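You operate a simulated robot arm through the tools that you are given. There is no shell and no other tool.

You run a simulated robot arm. Do the job below in one go: nothing can be reset, and whatever is moved stays where it is left.

TASK
Seat the green ring in the test stub and clamp the blank on.
Fine: use the blue-knob blank; clamp shut, nut tight.
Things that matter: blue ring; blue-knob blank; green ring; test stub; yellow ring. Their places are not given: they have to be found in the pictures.

It is judged by the outcome, as a careful person would: the job done as asked, and still so three seconds after it is handed in. It fails if anything else is knocked over, pushed out of place, dropped, spilled or broken.

THE ROBOT
A 6-joint arm with a two-finger parallel gripper, fixed in place. Base frame: the origin is on the floor under the middle of its stand, x ahead of it, y to its left, z up; the work surface is at about z = 800. Units: mm, rad, N and s.
With the tool pointing down near the work surface it reaches from about 260 to 640 mm from the base axis. Its first joint turns from -2.007 to 2.007 rad. Payload 3.43 kg.
Tool frame: the origin (TCP) lies between the finger pads and is the grasp point; the fingertips stand 34 mm ahead of it; z points along the fingers, y is the line along which they close. Largest opening 128 mm; finger width 24, thickness 12; the body of the gripper, 48 by 130 mm, starts 96 mm behind the TCP.
Orientation is told as [roll, pitch, yaw] about the base's x, y, z axes, in that order, counted from this pose: with the fingers straight down and closing along the base's y, the tool's x points along the base's -x, its y along +y and its z along -z.

THE INTERFACE
- The arm moves only by the tool send_rows. Its argument "targets" is a list of rows, each an object of numbers (a shift or turn left out is 0, a gripper value left out holds the last): "dx", "dy", "dz": the shift along the tool's x, y, z in mm; "wx", "wy", "wz": the turn, a rotation vector about the tool's x, y, z in rad; "grip": the gripper command, from -1 (shut) to 1 (fully open), values between in proportion. In form: [{"dx": .., "dy": .., "dz": .., "wx": .., "wy": .., "wz": .., "grip": ..}, ...]. A call has 1 to 20 rows; each row shifts and turns the commanded pose from where the row before left it, along the tool's axes as they then stand. Each row takes 0.2 s and may step no farther than 50 mm and 0.15 rad from the row before; otherwise, or with a gripper value out of range, the whole call is refused. A pose out of reach is approached as far as the arm can. The call stops where the force on the tool passes 40 N (or 10 N more than at its start, if that is more) or the arm is blocked; 0.2 s more then pass. Each finger travels about 153 mm/s and halts on what it meets, pressing with about 26 N; the grip force reading is that of the motor and also rises with nothing between the fingers. The clock runs only during rows and for 0.2 s after the last one: add rows that do not move to give the fingers time. The reply holds the time, the measured pose of the TCP, the force on the tool along the base axes, the opening and the grip force, in the units named above and with some noise, with the torque about the TCP (base axes, N m) and any sound that the robot's microphone picked up, and new pictures: "show" is both (left out), scene, wrist or none.
- Cameras (640 x 400 px; columns grow to the right, rows downward): "scene" is fixed at [52.2, 647.4, 1593.9]; the picture's right is [-0.70, -0.71, 0.00], its down [-0.60, 0.59, -0.53] and it looks along [0.38, -0.37, -0.85] (base axes); focal length 311 px, centre (320, 200). "wrist" rides on the gripper at [76, -11, -160] in the tool frame; the picture's right is [0.15, 0.99, 0.00], its down [-0.88, 0.13, -0.46] and it looks along [-0.45, 0.07, 0.89] (tool axes); focal length 234 px, centre (320, 200).
- raise_lower(by): slides the trunk up (or, below 0, down) by that many mm; the arm rides with it, the base frame stays. It gives what a move gives, with no picture.
- point_at(camera, pixels): for up to 12 pixels [column, row] of the newest picture of that camera ("zoom" is the newest enlarged one), the place [x, y, z] in the base frame of the surface seen there, good to about 2 mm. No time passes.
- enlarge(camera, box): a new picture of the part [left, top, right, bottom] of that camera's present view, enlarged. No time passes.
- finish_job(): hands the job in; it is judged then, once.

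Open the gripper and draw the arm clear of the work before you hand the job in, unless the task says otherwise.

The tools are called after "Emit:" as a command line: name --argument value ..., lists and objects as JSON in quotes. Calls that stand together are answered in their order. send_rows: Moves the arm, as the interface text tells. Its arguments: {"type":"object","properties":{"targets":{"type":"array","items":{"type":"object","properties":{"dx":{"type":"number"},"dy":{"type":"number"},"dz":{"type":"number"},"wx":{"type":"number"},"wy":{"type":"number"},"wz":{"type":"number"},"grip":{"type":"number"}}}},"show":{"type":"string","enum":["both","scene","wrist","none"]}},"required":["targets"]} The other tools are called the same way: raise_lower (by) moves the trunk up or down; point_at (camera, pixels) gives the place of the surface under pixels of a picture; enlarge (camera, box) takes an enlarged picture of a part of a camera's view; finish_job () hands the job in.

At the start:

```text
time_s: 0.0
ee_pos: [221.9, 275.5, 1189.0]
tcp_rot: [0.0, 0.0, 0.0]
force: [-1.2, -0.4, 0.1]
wrist_torque: [-0.01, 0.01, 0.01]
gripper_width: 128.0
grasp_force: 0.0
trunk travel left (down, up): [-925.0, 65.0]
```

scene: 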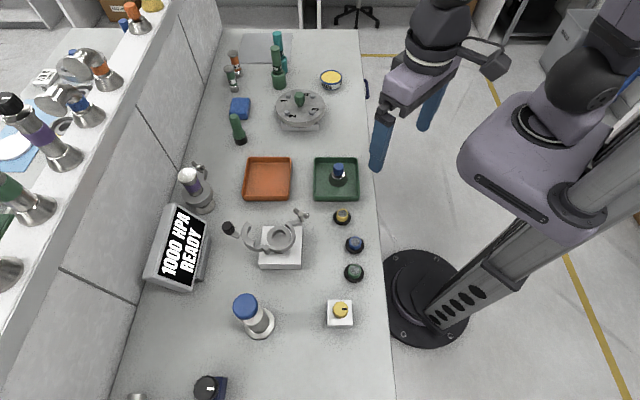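
wrist: 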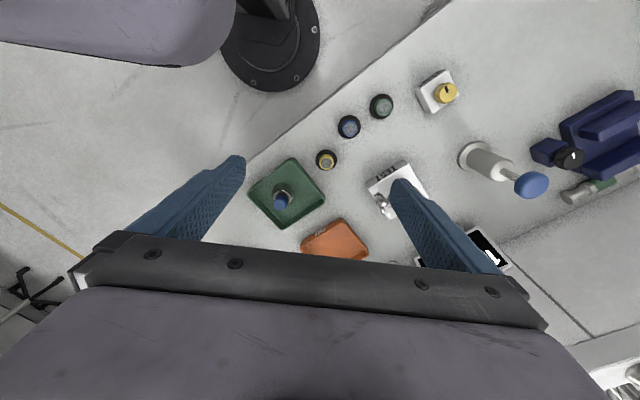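

The scene shows a test stub with an open clamp near (280,240), a blue-knob piece in the green tray at (338,175), and three rings at (342,215), (355,244) and (354,272). I'll enlarge these areas before moving.

Emit:
enlarge --camera "scene" --box '[210, 190, 330, 290]'

Emit:
point_at --camera "scene" --pixels '[[342, 215], [355, 244], [354, 272], [338, 170], [338, 180], [280, 238], [228, 228], [302, 215], [340, 310], [248, 305], [320, 190], [281, 262]]'

```text
4.00 times, centred on (270, 240) of scene
```

zoom: 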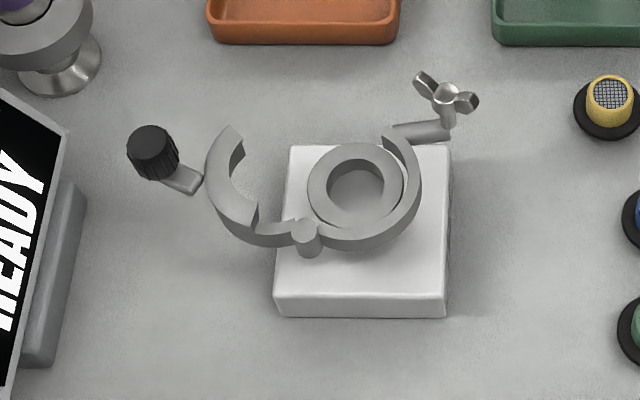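

```text
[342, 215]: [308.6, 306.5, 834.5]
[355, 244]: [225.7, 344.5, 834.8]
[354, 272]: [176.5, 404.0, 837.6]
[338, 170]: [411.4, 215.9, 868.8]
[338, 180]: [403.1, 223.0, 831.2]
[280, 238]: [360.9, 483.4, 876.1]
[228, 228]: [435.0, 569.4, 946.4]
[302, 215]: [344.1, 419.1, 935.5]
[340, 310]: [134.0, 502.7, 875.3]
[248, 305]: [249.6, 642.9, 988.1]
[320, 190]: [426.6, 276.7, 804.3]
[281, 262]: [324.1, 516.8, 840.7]
```

The zoom shows a two-piece hinged clamp: one half sits around the stub, the other half is swung open with a black handle, and there is a wing nut on a bolt. I'll look closely at the rings and the blank.

Emit:
enlarge --camera "scene" --box '[300, 150, 380, 200]'

Emit:
enlarge --camera "scene" --box '[310, 200, 390, 290]'

Emit:
enlarge --camera "wrist" --box '[300, 60, 470, 220]'

Emit:
enlarge --camera "scene" --box '[240, 205, 320, 255]'

```text
8.00 times, centred on (340, 175) of scene
```

zoom: 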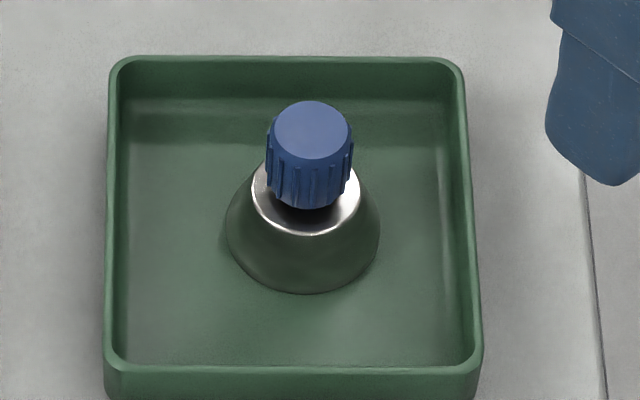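

```text
4.44 times, centred on (350, 245) of scene
```

zoom: 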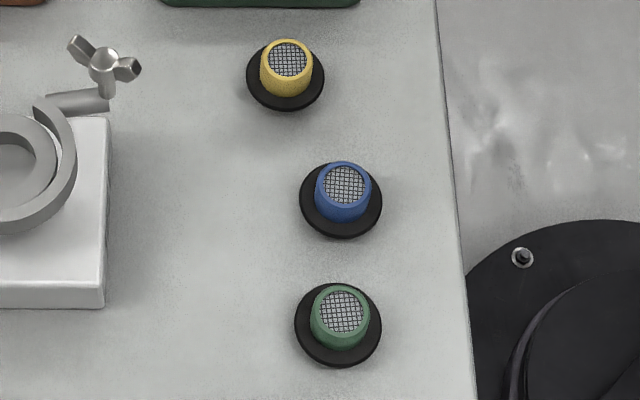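

```text
2.50 times, centred on (385, 140) of wrist
```

zoom: 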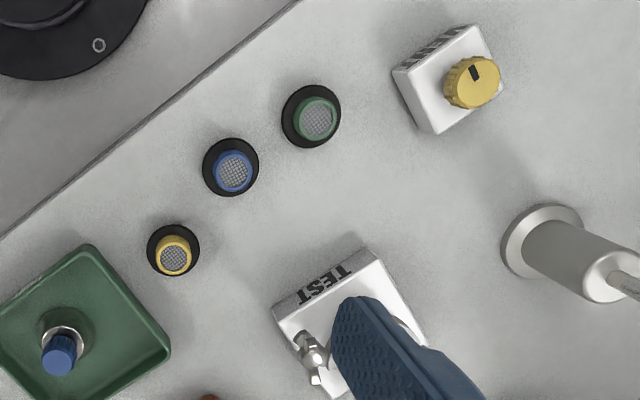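

```text
8.00 times, centred on (280, 230) of scene
```

zoom: 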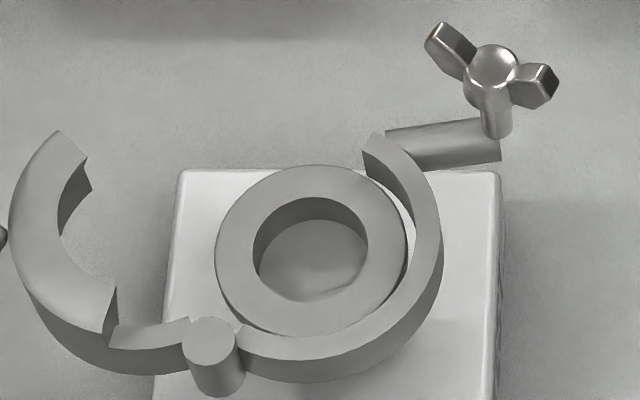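

I'll measure the geometry of the green ring, its black base, and the clamp with the surface-point tool.

Emit:
enlarge --camera "scene" --box '[334, 257, 374, 287]'

Emit:
point_at --camera "scene" --pixels '[[354, 265], [349, 270], [359, 270], [354, 271], [354, 277], [354, 281], [346, 274], [362, 274], [345, 270], [354, 285], [370, 272], [363, 268]]'

```text
13.33 times, centred on (354, 272) of scene
```

zoom: 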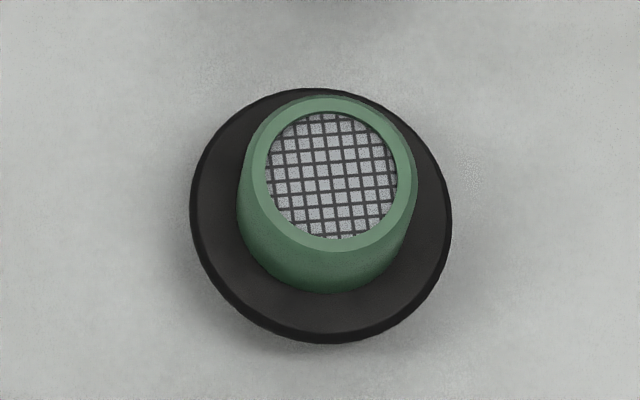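

```text
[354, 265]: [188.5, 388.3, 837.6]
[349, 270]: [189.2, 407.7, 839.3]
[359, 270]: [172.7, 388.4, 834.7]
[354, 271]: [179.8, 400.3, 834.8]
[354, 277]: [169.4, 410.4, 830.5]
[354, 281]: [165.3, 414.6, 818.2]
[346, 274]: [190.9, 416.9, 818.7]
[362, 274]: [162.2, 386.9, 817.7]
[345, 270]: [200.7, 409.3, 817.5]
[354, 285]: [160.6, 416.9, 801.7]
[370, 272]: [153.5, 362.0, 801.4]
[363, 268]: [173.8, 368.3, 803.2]
```

The black disc top sits at about z=818 and the green sleeve reaches about 837. Next I measure the clamp: hinge pin near (266,248), wing nut near (302,213), swung half at (244,236), black knob at (228,227).

Emit:
point_at --camera "scene" --pixels '[[266, 247.5], [287, 224], [295, 223], [301.6, 213.1], [296.3, 211.3], [306.3, 216], [247, 224], [243.7, 236], [251, 242], [235, 234.5], [228, 224], [293, 238]]'

Emit:
point_at --camera "scene" --pixels '[[279, 226.5], [269, 238], [289.5, 236], [279, 244.8], [280, 235], [285, 249], [262, 227], [300, 228], [262, 256], [298, 257], [275, 228], [301, 220]]'

Emit:
enlarge --camera "scene" --box '[220, 30, 360, 130]'

Emit:
enlarge --camera "scene" --box '[0, 40, 160, 260]'

```text
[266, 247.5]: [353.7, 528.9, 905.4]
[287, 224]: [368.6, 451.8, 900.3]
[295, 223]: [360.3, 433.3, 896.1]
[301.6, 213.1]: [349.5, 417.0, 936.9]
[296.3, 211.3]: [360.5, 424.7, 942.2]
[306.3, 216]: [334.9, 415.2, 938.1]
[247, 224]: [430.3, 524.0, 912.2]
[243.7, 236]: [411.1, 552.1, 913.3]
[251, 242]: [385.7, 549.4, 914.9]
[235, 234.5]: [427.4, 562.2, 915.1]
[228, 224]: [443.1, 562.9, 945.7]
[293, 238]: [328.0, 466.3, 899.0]
```

```text
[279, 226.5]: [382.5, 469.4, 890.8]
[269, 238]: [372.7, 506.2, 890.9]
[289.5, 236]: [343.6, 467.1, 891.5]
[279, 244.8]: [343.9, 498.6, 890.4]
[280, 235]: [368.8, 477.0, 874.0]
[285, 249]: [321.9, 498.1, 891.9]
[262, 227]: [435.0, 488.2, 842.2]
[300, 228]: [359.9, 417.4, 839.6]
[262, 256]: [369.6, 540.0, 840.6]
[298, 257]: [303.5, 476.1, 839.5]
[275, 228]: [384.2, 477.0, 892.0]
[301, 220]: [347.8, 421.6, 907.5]
```

```text
4.00 times, centred on (290, 80) of scene
```

zoom: 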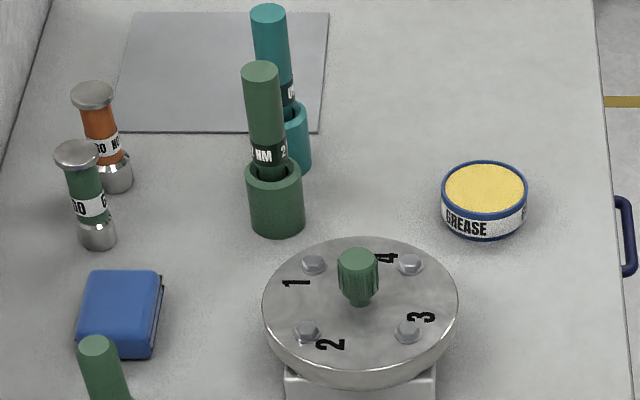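

```text
1.82 times, centred on (80, 150) of scene
```

zoom: 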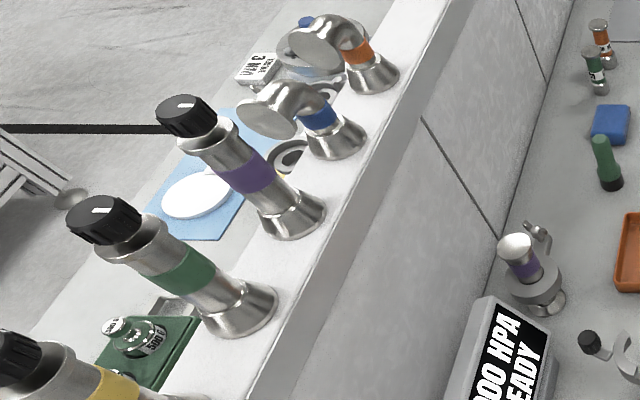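

Stub flange top is about z=891 centred near (361,484), with a bore about 17 mm deep. I'll move the gripper up near the stub to view the clamp with the wrist camera.

Emit:
send_rows --targets '[{"dx": -10, "dy": 30, "dz": 20}, {"dx": -10, "dy": 34, "dz": 20}, {"dx": -10, "dy": 34, "dz": 20}, {"dx": -10, "dy": 34, "dz": 20}, {"dx": -10, "dy": 34, "dz": 20}, {"dx": -10, "dy": 34, "dz": 20}, {}, {}]' --show "both"

```text
time_s: 1.8
ee_pos: [283.1, 476.2, 1069.8]
tcp_rot: [0.001, 0.001, -0.001]
force: [0.6, -0.4, -0.3]
wrist_torque: [0.03, 0.05, 0.0]
gripper_width: 127.8
grasp_force: 0.1
trunk travel left (down, up): [-925.0, 65.0]
```

scene: 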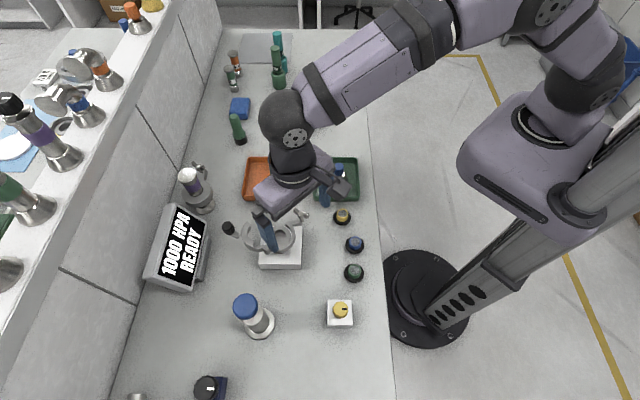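
wrist: 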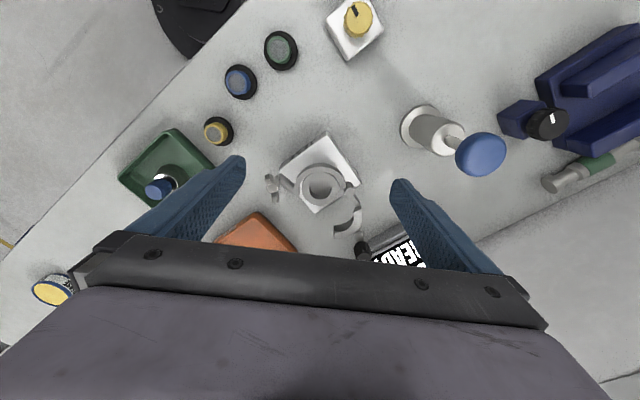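

The wrist view shows the stub at (320,185) between the fingers, wing nut at (272,185) and clamp knob at (362,250). I'll enlarge this.

Emit:
enlarge --camera "wrist" --box '[250, 125, 390, 270]'

Emit:
enlarge --camera "wrist" --box '[250, 150, 330, 210]'

```text
2.76 times, centred on (320, 198) of wrist
```

zoom: 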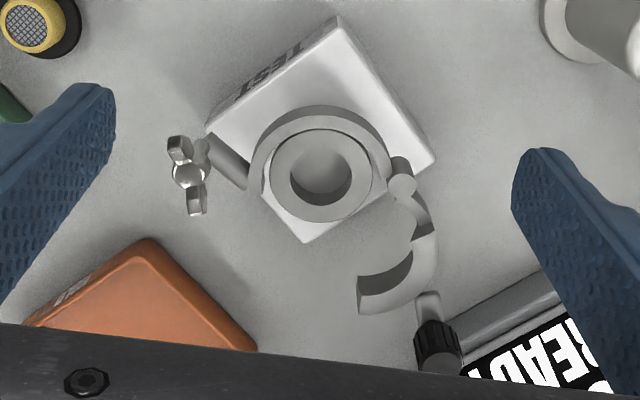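

```text
6.67 times, centred on (290, 180) of wrist
```

zoom: 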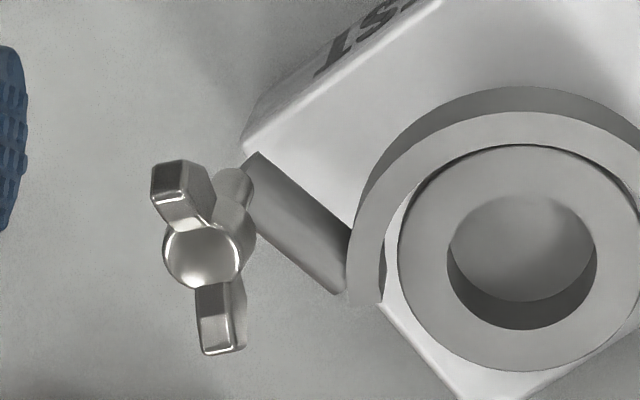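

The clamp: fixed half on the -x side with a vertical-axis wing nut on its lug; the other half swings about the hinge pin and carries a vertical knob. I'll now take a close look at the green ring from above.

Emit:
send_rows --targets '[{"dx": 35, "dy": -17, "dz": 18}, {"dx": 35, "dy": -17, "dz": 18}, {"dx": 35, "dy": -17, "dz": 18}, {"dx": 35, "dy": -17, "dz": 18}, {"dx": 35, "dy": -17, "dz": 18}, {}, {}]' --show "wrist"

```text
time_s: 3.4
ee_pos: [107.1, 390.1, 979.8]
tcp_rot: [0.0, 0.0, 0.0]
force: [-0.4, -1.4, -0.3]
wrist_torque: [-0.01, 0.01, -0.02]
gripper_width: 128.1
grasp_force: 0.0
trunk travel left (down, up): [-925.0, 65.0]
```

wrist: 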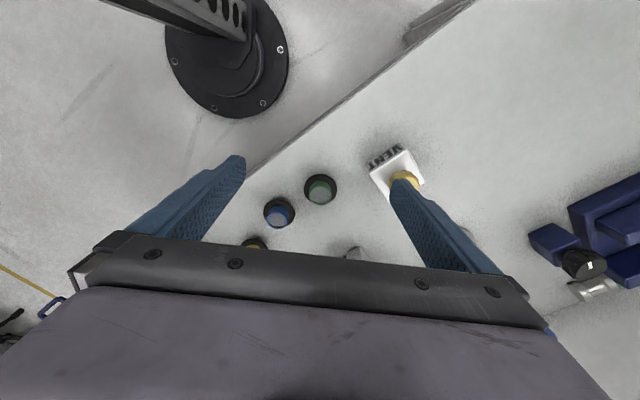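

The green ring is at about (320,189) of the wrist view. I enlarge it and measure its outline.

Emit:
enlarge --camera "wrist" --box '[296, 170, 344, 208]'

Emit:
point_at --camera "wrist" --pixels '[[320, 178], [320, 186], [320, 192], [320, 197], [320, 203], [308, 188], [332, 188], [312, 190], [328, 190], [320, 205], [304, 188], [336, 188]]'

```text
10.53 times, centred on (320, 189) of wrist
```

zoom: 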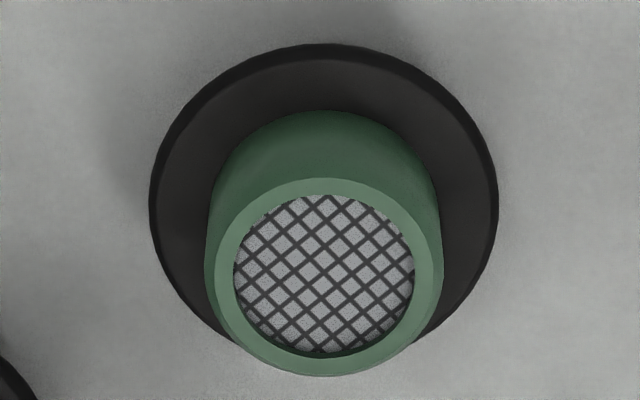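

```text
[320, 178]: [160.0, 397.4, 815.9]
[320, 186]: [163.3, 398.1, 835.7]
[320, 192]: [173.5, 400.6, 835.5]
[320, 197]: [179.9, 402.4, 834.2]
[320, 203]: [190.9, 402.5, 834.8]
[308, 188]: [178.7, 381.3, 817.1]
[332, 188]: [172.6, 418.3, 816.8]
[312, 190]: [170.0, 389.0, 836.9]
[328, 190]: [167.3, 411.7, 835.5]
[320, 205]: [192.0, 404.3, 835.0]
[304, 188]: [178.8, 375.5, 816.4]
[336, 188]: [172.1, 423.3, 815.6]
```

Next I sample the green sleeve's top rim in the zoom to get its centre accurately.

Emit:
point_at --camera "zoom" --pixels '[[226, 277], [430, 277], [328, 187], [328, 362], [256, 215], [400, 215], [256, 343], [400, 343], [328, 277], [300, 277], [356, 277], [328, 250]]'

Emit:
point_at --camera "zoom" --pixels '[[160, 190], [490, 190], [180, 130], [460, 120], [322, 75], [220, 90], [420, 90], [185, 300], [465, 295], [170, 230], [485, 230], [322, 60]]'

```text
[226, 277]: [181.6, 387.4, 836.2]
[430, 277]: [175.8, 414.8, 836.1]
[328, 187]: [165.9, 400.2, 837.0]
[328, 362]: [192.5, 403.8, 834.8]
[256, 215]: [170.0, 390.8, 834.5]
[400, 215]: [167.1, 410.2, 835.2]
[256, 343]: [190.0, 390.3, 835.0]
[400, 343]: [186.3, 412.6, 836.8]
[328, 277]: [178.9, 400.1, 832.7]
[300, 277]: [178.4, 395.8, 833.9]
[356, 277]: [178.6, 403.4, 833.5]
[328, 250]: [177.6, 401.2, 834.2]
```

```text
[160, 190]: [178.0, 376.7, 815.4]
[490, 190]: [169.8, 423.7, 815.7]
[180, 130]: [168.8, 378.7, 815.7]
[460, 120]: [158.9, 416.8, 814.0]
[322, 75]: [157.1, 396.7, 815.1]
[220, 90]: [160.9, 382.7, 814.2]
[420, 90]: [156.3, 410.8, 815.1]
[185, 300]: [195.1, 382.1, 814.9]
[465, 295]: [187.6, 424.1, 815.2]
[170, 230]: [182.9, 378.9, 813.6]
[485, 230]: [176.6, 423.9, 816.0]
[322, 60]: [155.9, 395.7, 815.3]
```

Ring centre is about (178.6, 401.3), sleeve top z≈836, disc top z≈815. I move above it with the gripper partly open, stopping high for a check.

Emit:
send_rows --targets '[{"dx": -36, "dy": 5.6, "dz": 15, "grip": 0.05}, {"dx": -35.5, "dy": 5.6, "dz": 25}, {"dz": 20}, {"dz": 20}, {}, {}]' --show "both"

```text
time_s: 4.8
ee_pos: [179.5, 401.5, 900.1]
tcp_rot: [-0.001, 0.0, 0.002]
force: [-0.1, 0.1, -0.2]
wrist_torque: [0.01, 0.02, -0.01]
gripper_width: 67.2
grasp_force: 0.1
trunk travel left (down, up): [-925.0, 65.0]
```

scene: 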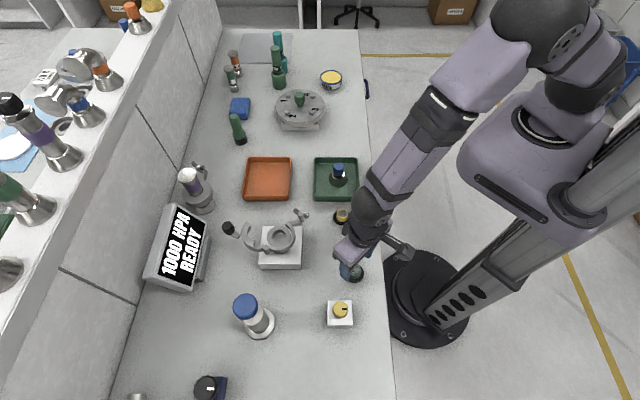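
wrist: 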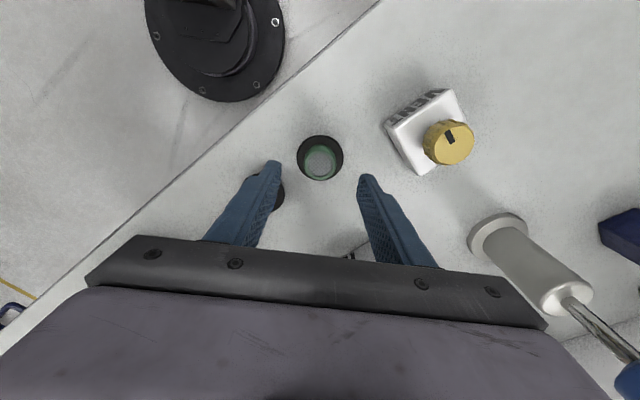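

The ring is at (320,160), visibly centred between the fingers. I remeasure its centre from this closer view before descending.

Emit:
enlarge --camera "wrist" --box '[288, 132, 352, 184]'

```text
7.69 times, centred on (320, 158) of wrist
```

zoom: 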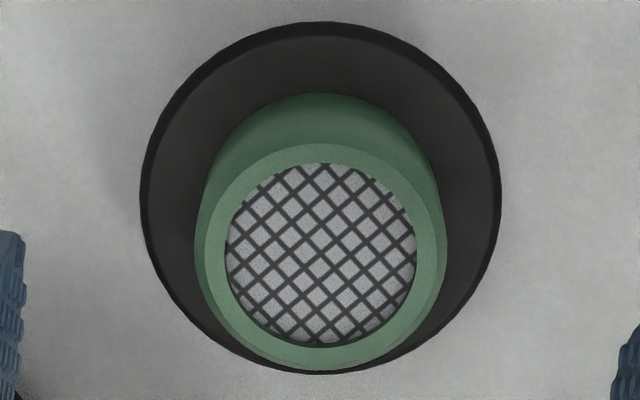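

Sampling the inner edge of the sleeve top for a refined centre.

Emit:
point_at --camera "zoom" --pixels '[[217, 255], [427, 255], [322, 154], [322, 357], [247, 183], [397, 183], [247, 328], [397, 328], [150, 200], [490, 200], [320, 40], [322, 110]]'

```text
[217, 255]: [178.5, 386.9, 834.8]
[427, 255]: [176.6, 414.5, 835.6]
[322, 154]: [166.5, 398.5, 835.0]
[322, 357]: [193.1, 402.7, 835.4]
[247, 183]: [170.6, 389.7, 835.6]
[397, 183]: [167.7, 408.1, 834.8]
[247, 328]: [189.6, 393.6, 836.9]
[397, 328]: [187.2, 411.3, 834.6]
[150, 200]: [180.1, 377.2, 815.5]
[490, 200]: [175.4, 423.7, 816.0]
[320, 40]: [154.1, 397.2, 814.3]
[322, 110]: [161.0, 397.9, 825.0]
```

Centre is about (178.7, 400.7). I descend to TCP z≈852.5 (tips just above the disc) and close on the sleeve.

Emit:
send_rows --targets '[{"dx": 0.8, "dy": -0.8, "dz": 20}, {"dz": 17}, {"dz": 10}, {}, {}, {"grip": -0.3}, {"grip": -0.6}, {"grip": -1}, {}, {}]' --show "both"

```text
time_s: 7.0
ee_pos: [178.4, 401.0, 854.1]
tcp_rot: [0.002, 0.0, 0.0]
force: [0.2, 0.3, -0.6]
wrist_torque: [0.0, -0.03, 0.01]
gripper_width: 31.7
grasp_force: 26.1
trunk travel left (down, up): [-925.0, 65.0]
```

scene: 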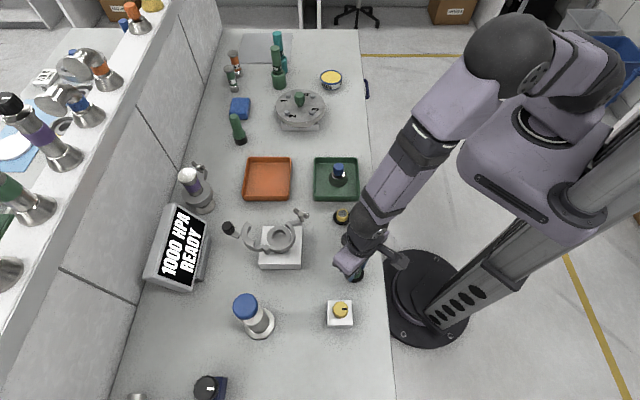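
wrist: 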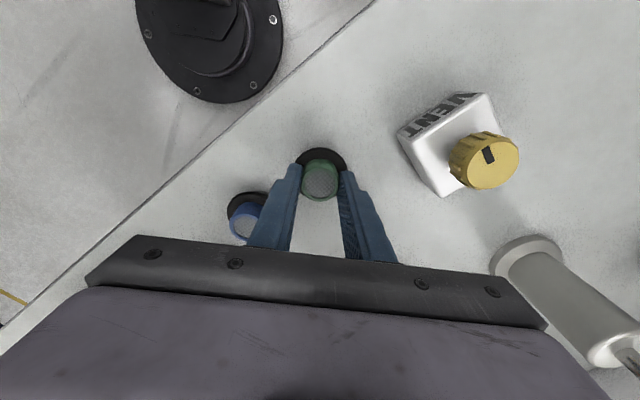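

The gripper holds the sleeve at 31.7 mm width, force 26 N. I lift the ring slowly and check that it comes along.

Emit:
send_rows --targets '[{"dz": -10}, {"dz": -20}, {"dz": -30}, {"dz": -40}, {}, {}]' --show "both"

Emit:
enlarge --camera "wrist" --box '[250, 120, 390, 220]'

Emit:
enlarge --camera "scene" --box '[320, 220, 400, 290]'

```text
time_s: 8.4
ee_pos: [179.8, 400.6, 953.3]
tcp_rot: [0.001, 0.0, 0.0]
force: [0.0, 0.5, -0.9]
wrist_torque: [0.05, -0.01, 0.02]
gripper_width: 31.7
grasp_force: 25.9
trunk travel left (down, up): [-925.0, 65.0]
```

scene: 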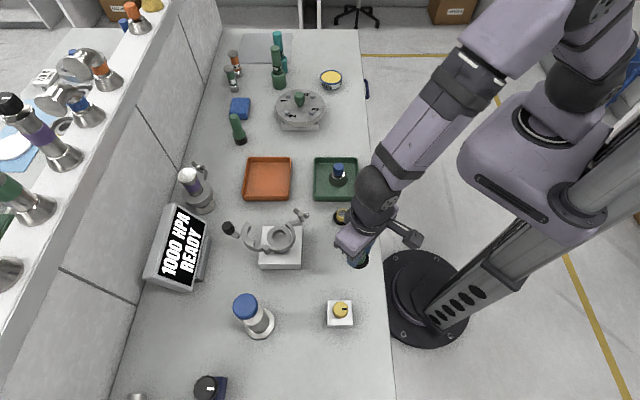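
wrist: 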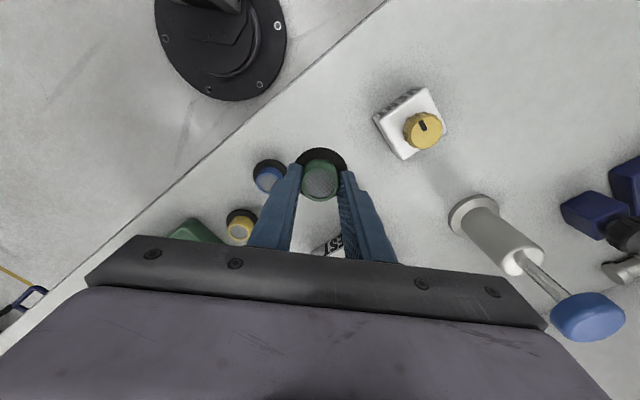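

```text
4.00 times, centred on (320, 170) of wrist
```

zoom: 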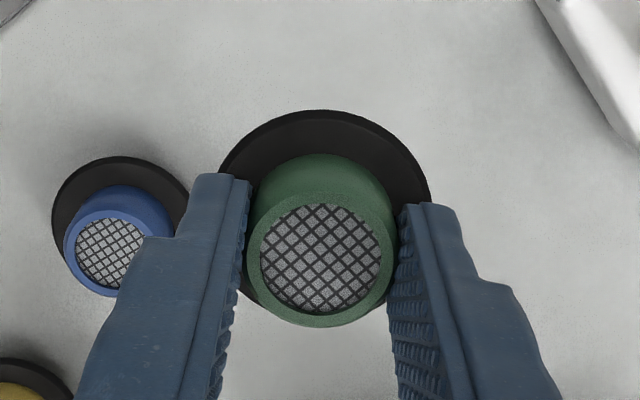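

```text
5.71 times, centred on (360, 255) of scene
```

zoom: 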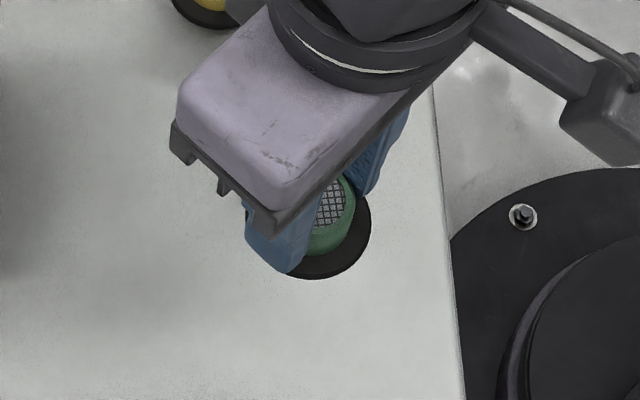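

The ring came up cleanly, with the black seal as part of it. Now I measure the stub's centre from the scene camera.

Emit:
enlarge --camera "scene" --box '[260, 220, 300, 250]'

```text
13.33 times, centred on (280, 235) of scene
```

zoom: 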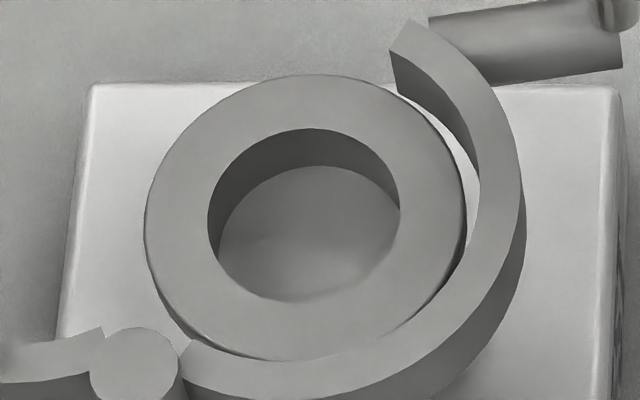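

Sampling around the flange annulus in this zoom for its centre.

Emit:
point_at --camera "zoom" --pixels '[[177, 217], [433, 217], [305, 101], [305, 330], [215, 135], [395, 135], [215, 297], [395, 297], [241, 116], [369, 116], [241, 318], [369, 318]]'

Emit:
point_at --camera "zoom" --pixels '[[206, 214], [404, 214], [305, 125], [305, 304], [152, 217], [460, 217], [305, 78], [305, 354], [140, 355], [310, 230], [500, 200], [330, 375]]'

```text
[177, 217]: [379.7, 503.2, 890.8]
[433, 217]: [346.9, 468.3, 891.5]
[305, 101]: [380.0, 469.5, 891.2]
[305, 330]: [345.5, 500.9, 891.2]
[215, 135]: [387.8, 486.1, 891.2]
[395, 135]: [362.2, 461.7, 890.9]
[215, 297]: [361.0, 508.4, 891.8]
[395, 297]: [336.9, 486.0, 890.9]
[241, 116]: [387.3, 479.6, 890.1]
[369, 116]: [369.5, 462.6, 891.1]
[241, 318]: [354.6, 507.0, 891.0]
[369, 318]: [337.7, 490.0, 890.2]
```

```text
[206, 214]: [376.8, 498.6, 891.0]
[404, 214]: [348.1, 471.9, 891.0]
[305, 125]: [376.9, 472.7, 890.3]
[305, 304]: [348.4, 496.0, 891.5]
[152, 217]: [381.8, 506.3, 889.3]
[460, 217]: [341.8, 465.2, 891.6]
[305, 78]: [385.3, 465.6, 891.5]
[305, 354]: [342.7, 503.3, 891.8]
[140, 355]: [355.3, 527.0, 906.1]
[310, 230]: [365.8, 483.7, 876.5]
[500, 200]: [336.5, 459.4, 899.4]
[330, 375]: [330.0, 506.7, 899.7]
```

Stub centre is about (362.5, 485.2), flange face z≈891. I carry the ring up and over the stub at a safe height.

Emit:
send_rows --targets '[{"dz": -35}, {"dz": -35}, {"dx": -30, "dy": 13.8}, {"dx": -38, "dy": 17.5}, {"dx": -38, "dy": 17.5}, {"dx": -38, "dy": 17.5}, {"dx": -25, "dy": 11.5}, {"dx": -14.8, "dy": 6.7}, {}, {}]' --show "both"

Emit:
enlarge --camera "wrist" --box '[220, 100, 420, 260]'

Emit:
enlarge --camera "scene" --box '[210, 170, 350, 270]'

```text
time_s: 10.6
ee_pos: [363.7, 485.0, 1022.9]
tcp_rot: [0.0, -0.001, 0.0]
force: [1.1, 0.4, -0.7]
wrist_torque: [0.0, 0.01, -0.02]
gripper_width: 31.5
grasp_force: 25.6
trunk travel left (down, up): [-925.0, 65.0]
```

scene: 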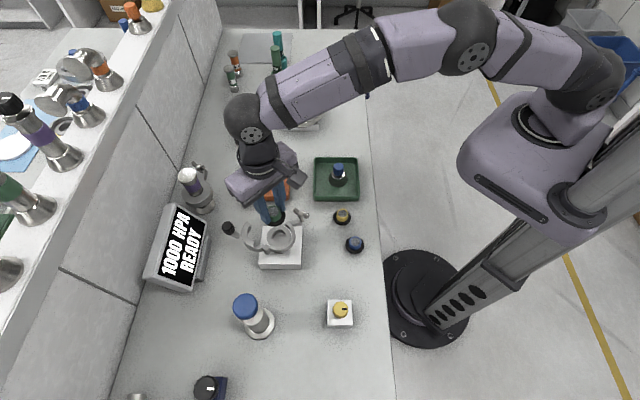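
wrist: 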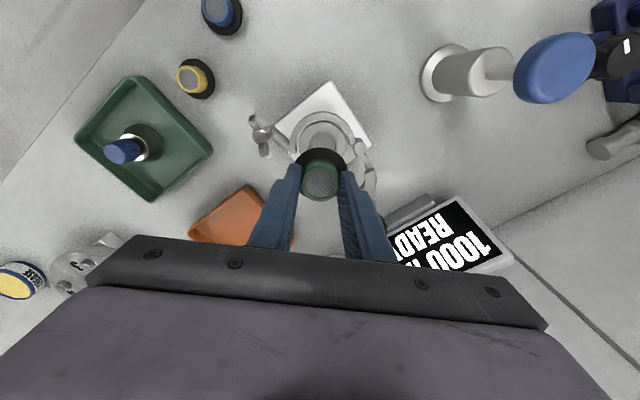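

```text
2.50 times, centred on (320, 180) of wrist
```

zoom: 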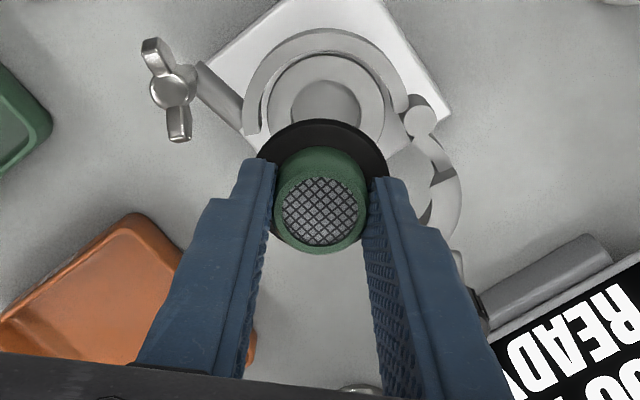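

```text
4.00 times, centred on (280, 220) of scene
```

zoom: 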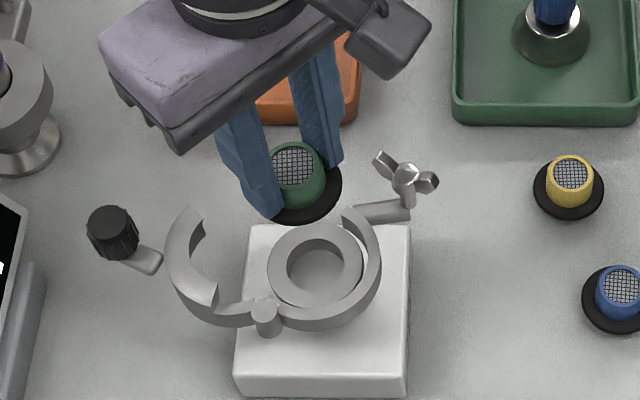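

I measure the held ring's rim and the stub's flange from the wrist view to align them in the same camera.

Emit:
point_at --camera "wrist" --pixels '[[303.3, 184.8], [336.6, 184.8], [320, 169.5], [320, 200.4], [308.5, 173.5], [331.5, 173.5], [308.5, 196], [331.5, 196]]'

Emit:
enlarge --camera "wrist" --box '[280, 100, 370, 170]'

```text
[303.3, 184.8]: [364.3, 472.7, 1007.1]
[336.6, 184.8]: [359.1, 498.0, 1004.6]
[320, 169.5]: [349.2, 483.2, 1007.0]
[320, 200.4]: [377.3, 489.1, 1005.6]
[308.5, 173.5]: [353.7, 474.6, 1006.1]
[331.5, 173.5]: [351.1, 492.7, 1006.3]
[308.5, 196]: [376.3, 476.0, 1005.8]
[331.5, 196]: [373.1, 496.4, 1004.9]
```

```text
5.71 times, centred on (325, 135) of wrist
```

zoom: 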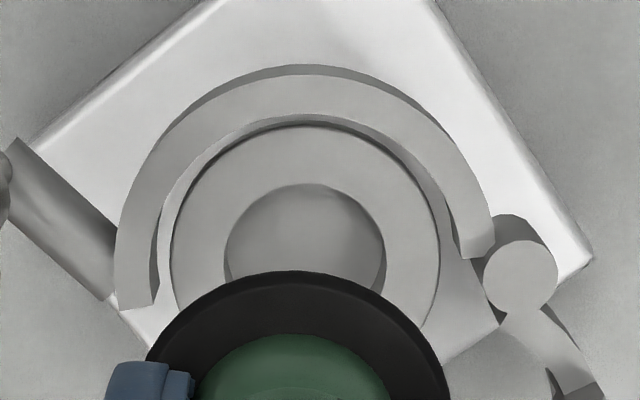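

Ring centre in hand is about (363.0, 485.3). I sample the stub's bore and flange edge in the same wrist view to cross-check.

Emit:
point_at --camera "zoom" --pixels '[[222, 250], [389, 250], [305, 182], [250, 203], [360, 203], [174, 250], [436, 250], [307, 130], [210, 170], [400, 170], [518, 275], [300, 95]]'

```text
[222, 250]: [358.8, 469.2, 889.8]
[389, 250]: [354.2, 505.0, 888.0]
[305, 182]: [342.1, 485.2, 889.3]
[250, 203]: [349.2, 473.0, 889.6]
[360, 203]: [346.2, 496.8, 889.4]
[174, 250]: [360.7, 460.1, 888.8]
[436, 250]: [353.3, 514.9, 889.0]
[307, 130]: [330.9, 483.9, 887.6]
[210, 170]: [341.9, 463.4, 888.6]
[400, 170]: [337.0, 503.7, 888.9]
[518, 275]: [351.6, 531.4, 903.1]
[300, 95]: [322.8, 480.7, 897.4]
```

The scene and wrist cameras differ by about 2–3 mm at the stub's distance, so I'll lower the ring to just above the flange and compare them in the same view there.

Emit:
send_rows --targets '[{"dz": 25}, {"dz": 20}, {"dz": 20}, {}, {}]' --show "both"

Emit:
enlarge --camera "scene" --box '[250, 205, 310, 255]'

Emit:
enlarge --camera "wrist" --box '[270, 110, 370, 210]'

```text
time_s: 11.8
ee_pos: [363.2, 484.8, 958.3]
tcp_rot: [0.0, 0.001, 0.0]
force: [0.4, -0.2, -1.6]
wrist_torque: [0.01, 0.02, 0.02]
gripper_width: 31.4
grasp_force: 26.1
trunk travel left (down, up): [-925.0, 65.0]
```

scene: 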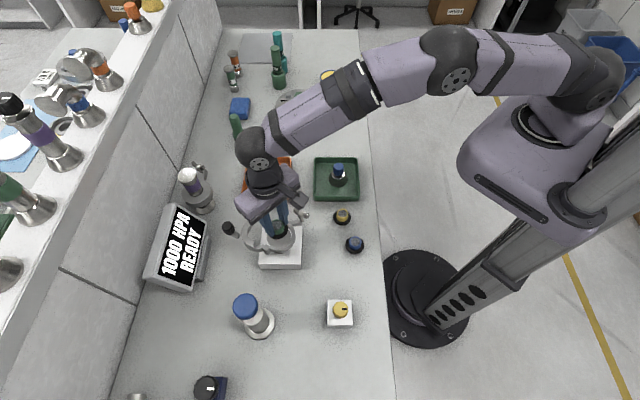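
wrist: 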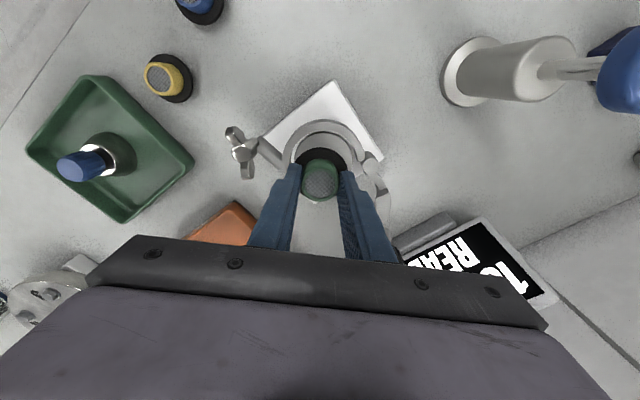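

```text
8.00 times, centred on (280, 230) of scene
```

zoom: 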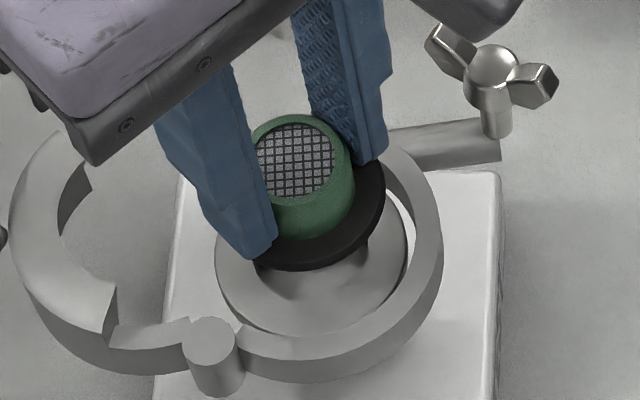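

```text
4.00 times, centred on (320, 160) of wrist
```

zoom: 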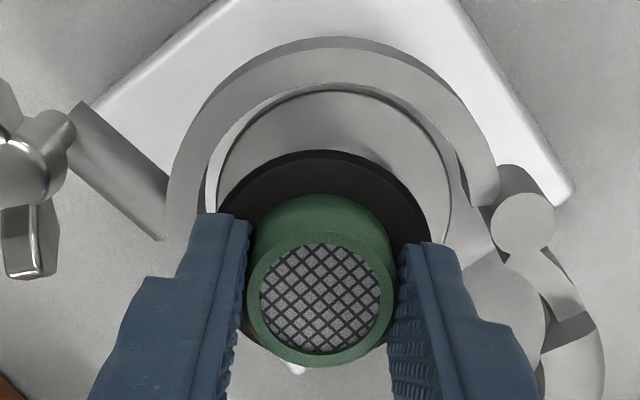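

I take a finer scene zoom on the ring/stub pair to estimate the lateral offset.

Emit:
enlarge --camera "scene" --box '[258, 213, 300, 247]'

```text
11.76 times, centred on (279, 230) of scene
```

zoom: 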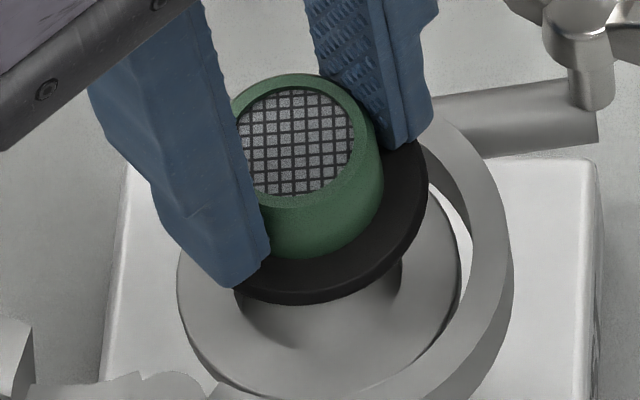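

I query points on the held ring's rim and seal in the scene zoom to compare with the scene-based stub centre.

Emit:
point_at --camera "zoom" --pixels '[[362, 142], [300, 200], [340, 95], [345, 185], [262, 190], [300, 82], [420, 190], [350, 275], [300, 285], [395, 245], [297, 142], [280, 160]]'

Emit:
point_at --camera "zoom" --pixels '[[190, 290], [448, 280], [230, 340], [400, 345], [318, 380], [440, 240], [395, 275], [310, 320]]'

```text
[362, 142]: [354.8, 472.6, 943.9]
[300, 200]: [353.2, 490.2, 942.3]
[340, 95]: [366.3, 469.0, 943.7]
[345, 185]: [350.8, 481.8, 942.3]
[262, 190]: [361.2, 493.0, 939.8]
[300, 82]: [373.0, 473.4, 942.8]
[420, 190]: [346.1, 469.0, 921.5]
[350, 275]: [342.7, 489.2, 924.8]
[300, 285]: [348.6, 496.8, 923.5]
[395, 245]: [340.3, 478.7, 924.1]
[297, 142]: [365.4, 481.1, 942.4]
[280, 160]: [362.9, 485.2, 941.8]
```

```text
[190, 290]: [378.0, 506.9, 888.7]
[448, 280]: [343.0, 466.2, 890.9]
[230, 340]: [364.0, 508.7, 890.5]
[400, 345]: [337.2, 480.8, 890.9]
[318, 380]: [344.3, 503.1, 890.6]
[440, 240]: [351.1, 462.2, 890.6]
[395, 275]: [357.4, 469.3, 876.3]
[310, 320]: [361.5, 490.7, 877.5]
```

All three comparisons say the ring sits about (+2.8, −3.1) mm off the stub axis. I shift to correct it and recheck before inserting.

Emit:
send_rows --targets '[{"dx": 2.8, "dy": 3.1}, {}, {}]' --show "both"

Emit:
enlarge --camera "wrist" --box '[280, 120, 360, 200]'

Emit:
enlarge --camera "scene" --box '[258, 213, 300, 247]'

```text
time_s: 12.6
ee_pos: [360.4, 488.5, 957.4]
tcp_rot: [-0.001, 0.001, 0.002]
force: [-0.4, 0.8, -0.5]
wrist_torque: [0.02, -0.03, 0.03]
gripper_width: 31.3
grasp_force: 25.4
trunk travel left (down, up): [-925.0, 65.0]
```

scene: 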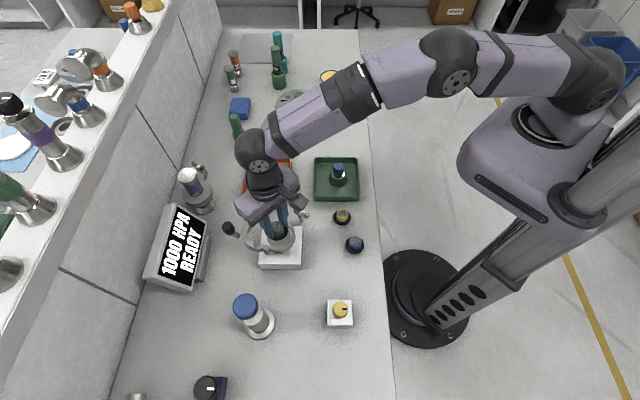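
wrist: 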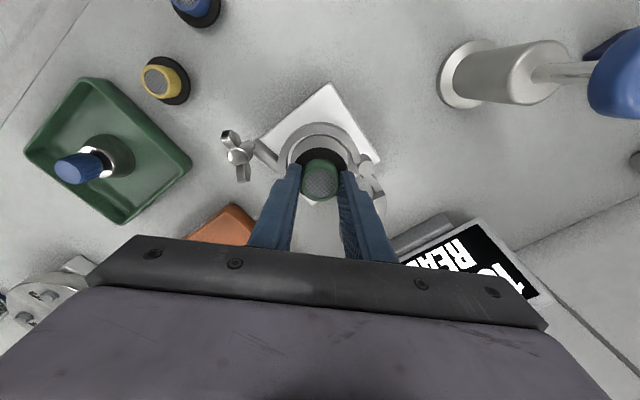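

```text
5.00 times, centred on (320, 160) of wrist
```

zoom: 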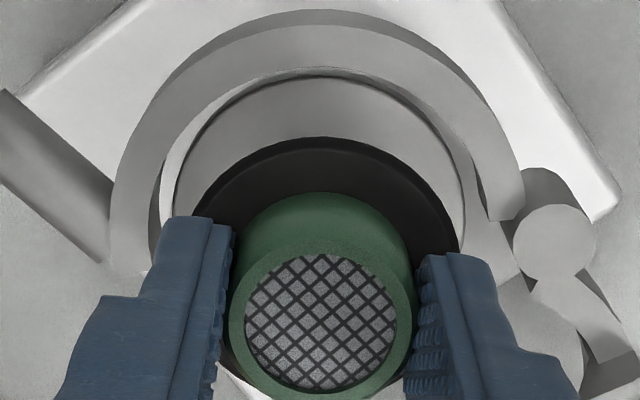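

```text
11.76 times, centred on (279, 230) of scene
```

zoom: 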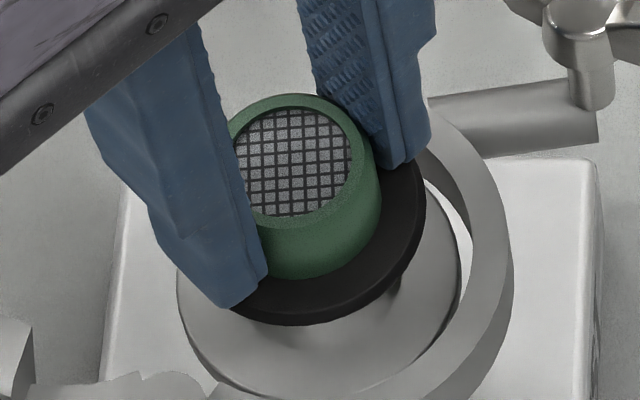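

Now scene and wrist views both show the ring centred to within about 1 mm. I lower it gently to start inserting.

Emit:
send_rows --targets '[{"dz": 6}, {"dz": 4}, {"dz": 3}, {"dz": 2}, {}]' --show "none"

```text
time_s: 13.8
ee_pos: [360.7, 488.0, 942.6]
tcp_rot: [0.0, 0.0, 0.002]
force: [-0.1, 0.3, -0.5]
wrist_torque: [0.03, -0.01, 0.01]
gripper_width: 31.8
grasp_force: 26.2
trunk travel left (down, up): [-925.0, 65.0]
```

No contact force yet with the sleeve bottom about level with the flange face; I continue in small steps.

Emit:
send_rows --targets '[{"dz": 2}, {"dz": 2}, {"dz": 2}, {}]' --show "none"

```text
time_s: 14.8
ee_pos: [359.0, 487.6, 937.5]
tcp_rot: [0.0, -0.001, -0.001]
force: [0.8, 1.2, -1.0]
wrist_torque: [0.0, -0.01, 0.01]
gripper_width: 31.6
grasp_force: 26.0
trunk travel left (down, up): [-925.0, 65.0]
```

Still no force and z is 937.5, so the sleeve is about 6 mm into the bore. I go down another few millimetres toward the seal contact.

Emit:
send_rows --targets '[{"dz": 1.5}, {"dz": 1}, {"dz": 1}, {}]' --show "both"

Emit:
enlarge --camera "scene" --box '[258, 213, 300, 247]'

```text
time_s: 15.8
ee_pos: [359.5, 489.0, 933.3]
tcp_rot: [0.001, 0.001, 0.0]
force: [0.0, 0.4, -0.2]
wrist_torque: [-0.04, -0.04, 0.02]
gripper_width: 31.4
grasp_force: 25.7
trunk travel left (down, up): [-925.0, 65.0]
```

scene: 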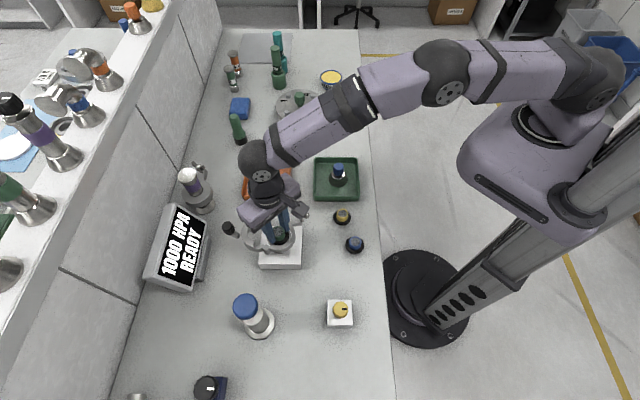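
wrist: 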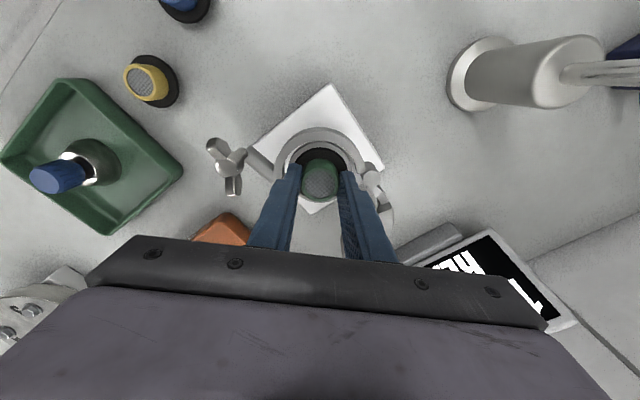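

```text
11.76 times, centred on (279, 230) of scene
```

zoom: 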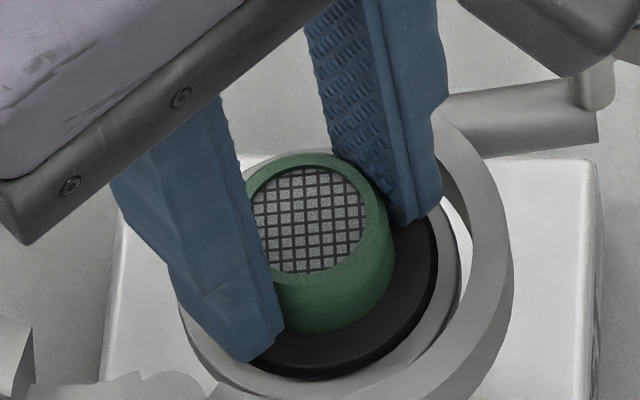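

The seal is now just above the flange face, well centred. I continue down in 1 mm steps to feel contact.

Emit:
send_rows --targets '[{"dz": 1}, {"dz": 1}, {}]' --show "none"

```text
time_s: 16.6
ee_pos: [360.1, 488.6, 931.0]
tcp_rot: [0.0, -0.001, 0.0]
force: [0.0, -0.1, -0.3]
wrist_torque: [0.0, -0.01, 0.0]
gripper_width: 31.7
grasp_force: 25.6
trunk travel left (down, up): [-925.0, 65.0]
```

Still no contact; two more millimetres.

Emit:
send_rows --targets '[{"dz": 1}, {"dz": 1}, {}]' --show "none"

```text
time_s: 17.4
ee_pos: [360.2, 488.0, 930.9]
tcp_rot: [0.002, -0.001, -0.001]
force: [0.9, -1.7, 11.4]
wrist_torque: [-0.13, 0.22, -0.01]
gripper_width: 31.6
grasp_force: 26.3
trunk travel left (down, up): [-925.0, 65.0]
```

Contact at 11 N: the seal is on the flange face. I open the fingers only a few millimetres (to stay clear of the clamp) and lift straight up.

Emit:
send_rows --targets '[{"dz": -1}, {"grip": -0.42}, {}, {}, {"dz": -5}, {"dz": -10}, {"dz": -20}, {"dz": -30}, {"dz": -30}, {}]' --show "both"

Emit:
enlarge --camera "scene" --box '[250, 205, 310, 255]'

Emit:
enlarge --camera "wrist" --box '[260, 100, 380, 200]'

```text
time_s: 19.6
ee_pos: [360.3, 487.9, 1025.4]
tcp_rot: [0.0, -0.001, 0.001]
force: [-0.1, -0.1, 0.0]
wrist_torque: [0.02, -0.01, 0.01]
gripper_width: 37.4
grasp_force: 0.0
trunk travel left (down, up): [-925.0, 65.0]
```

scene: 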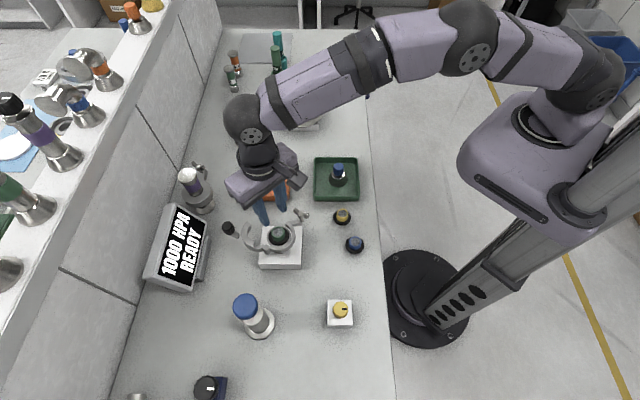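
wrist: 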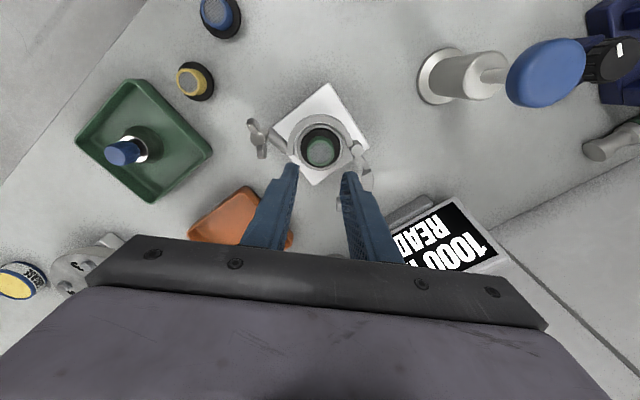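

```text
8.00 times, centred on (280, 230) of scene
```

zoom: 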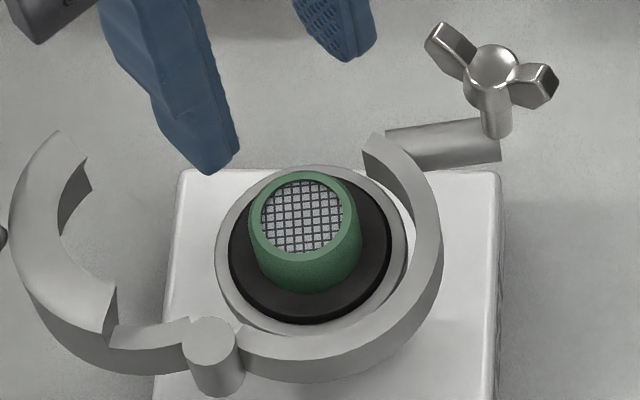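

```text
4.00 times, centred on (320, 150) of wrist
```

zoom: 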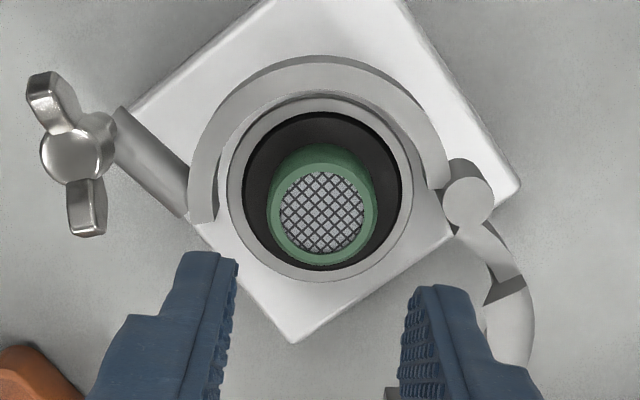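

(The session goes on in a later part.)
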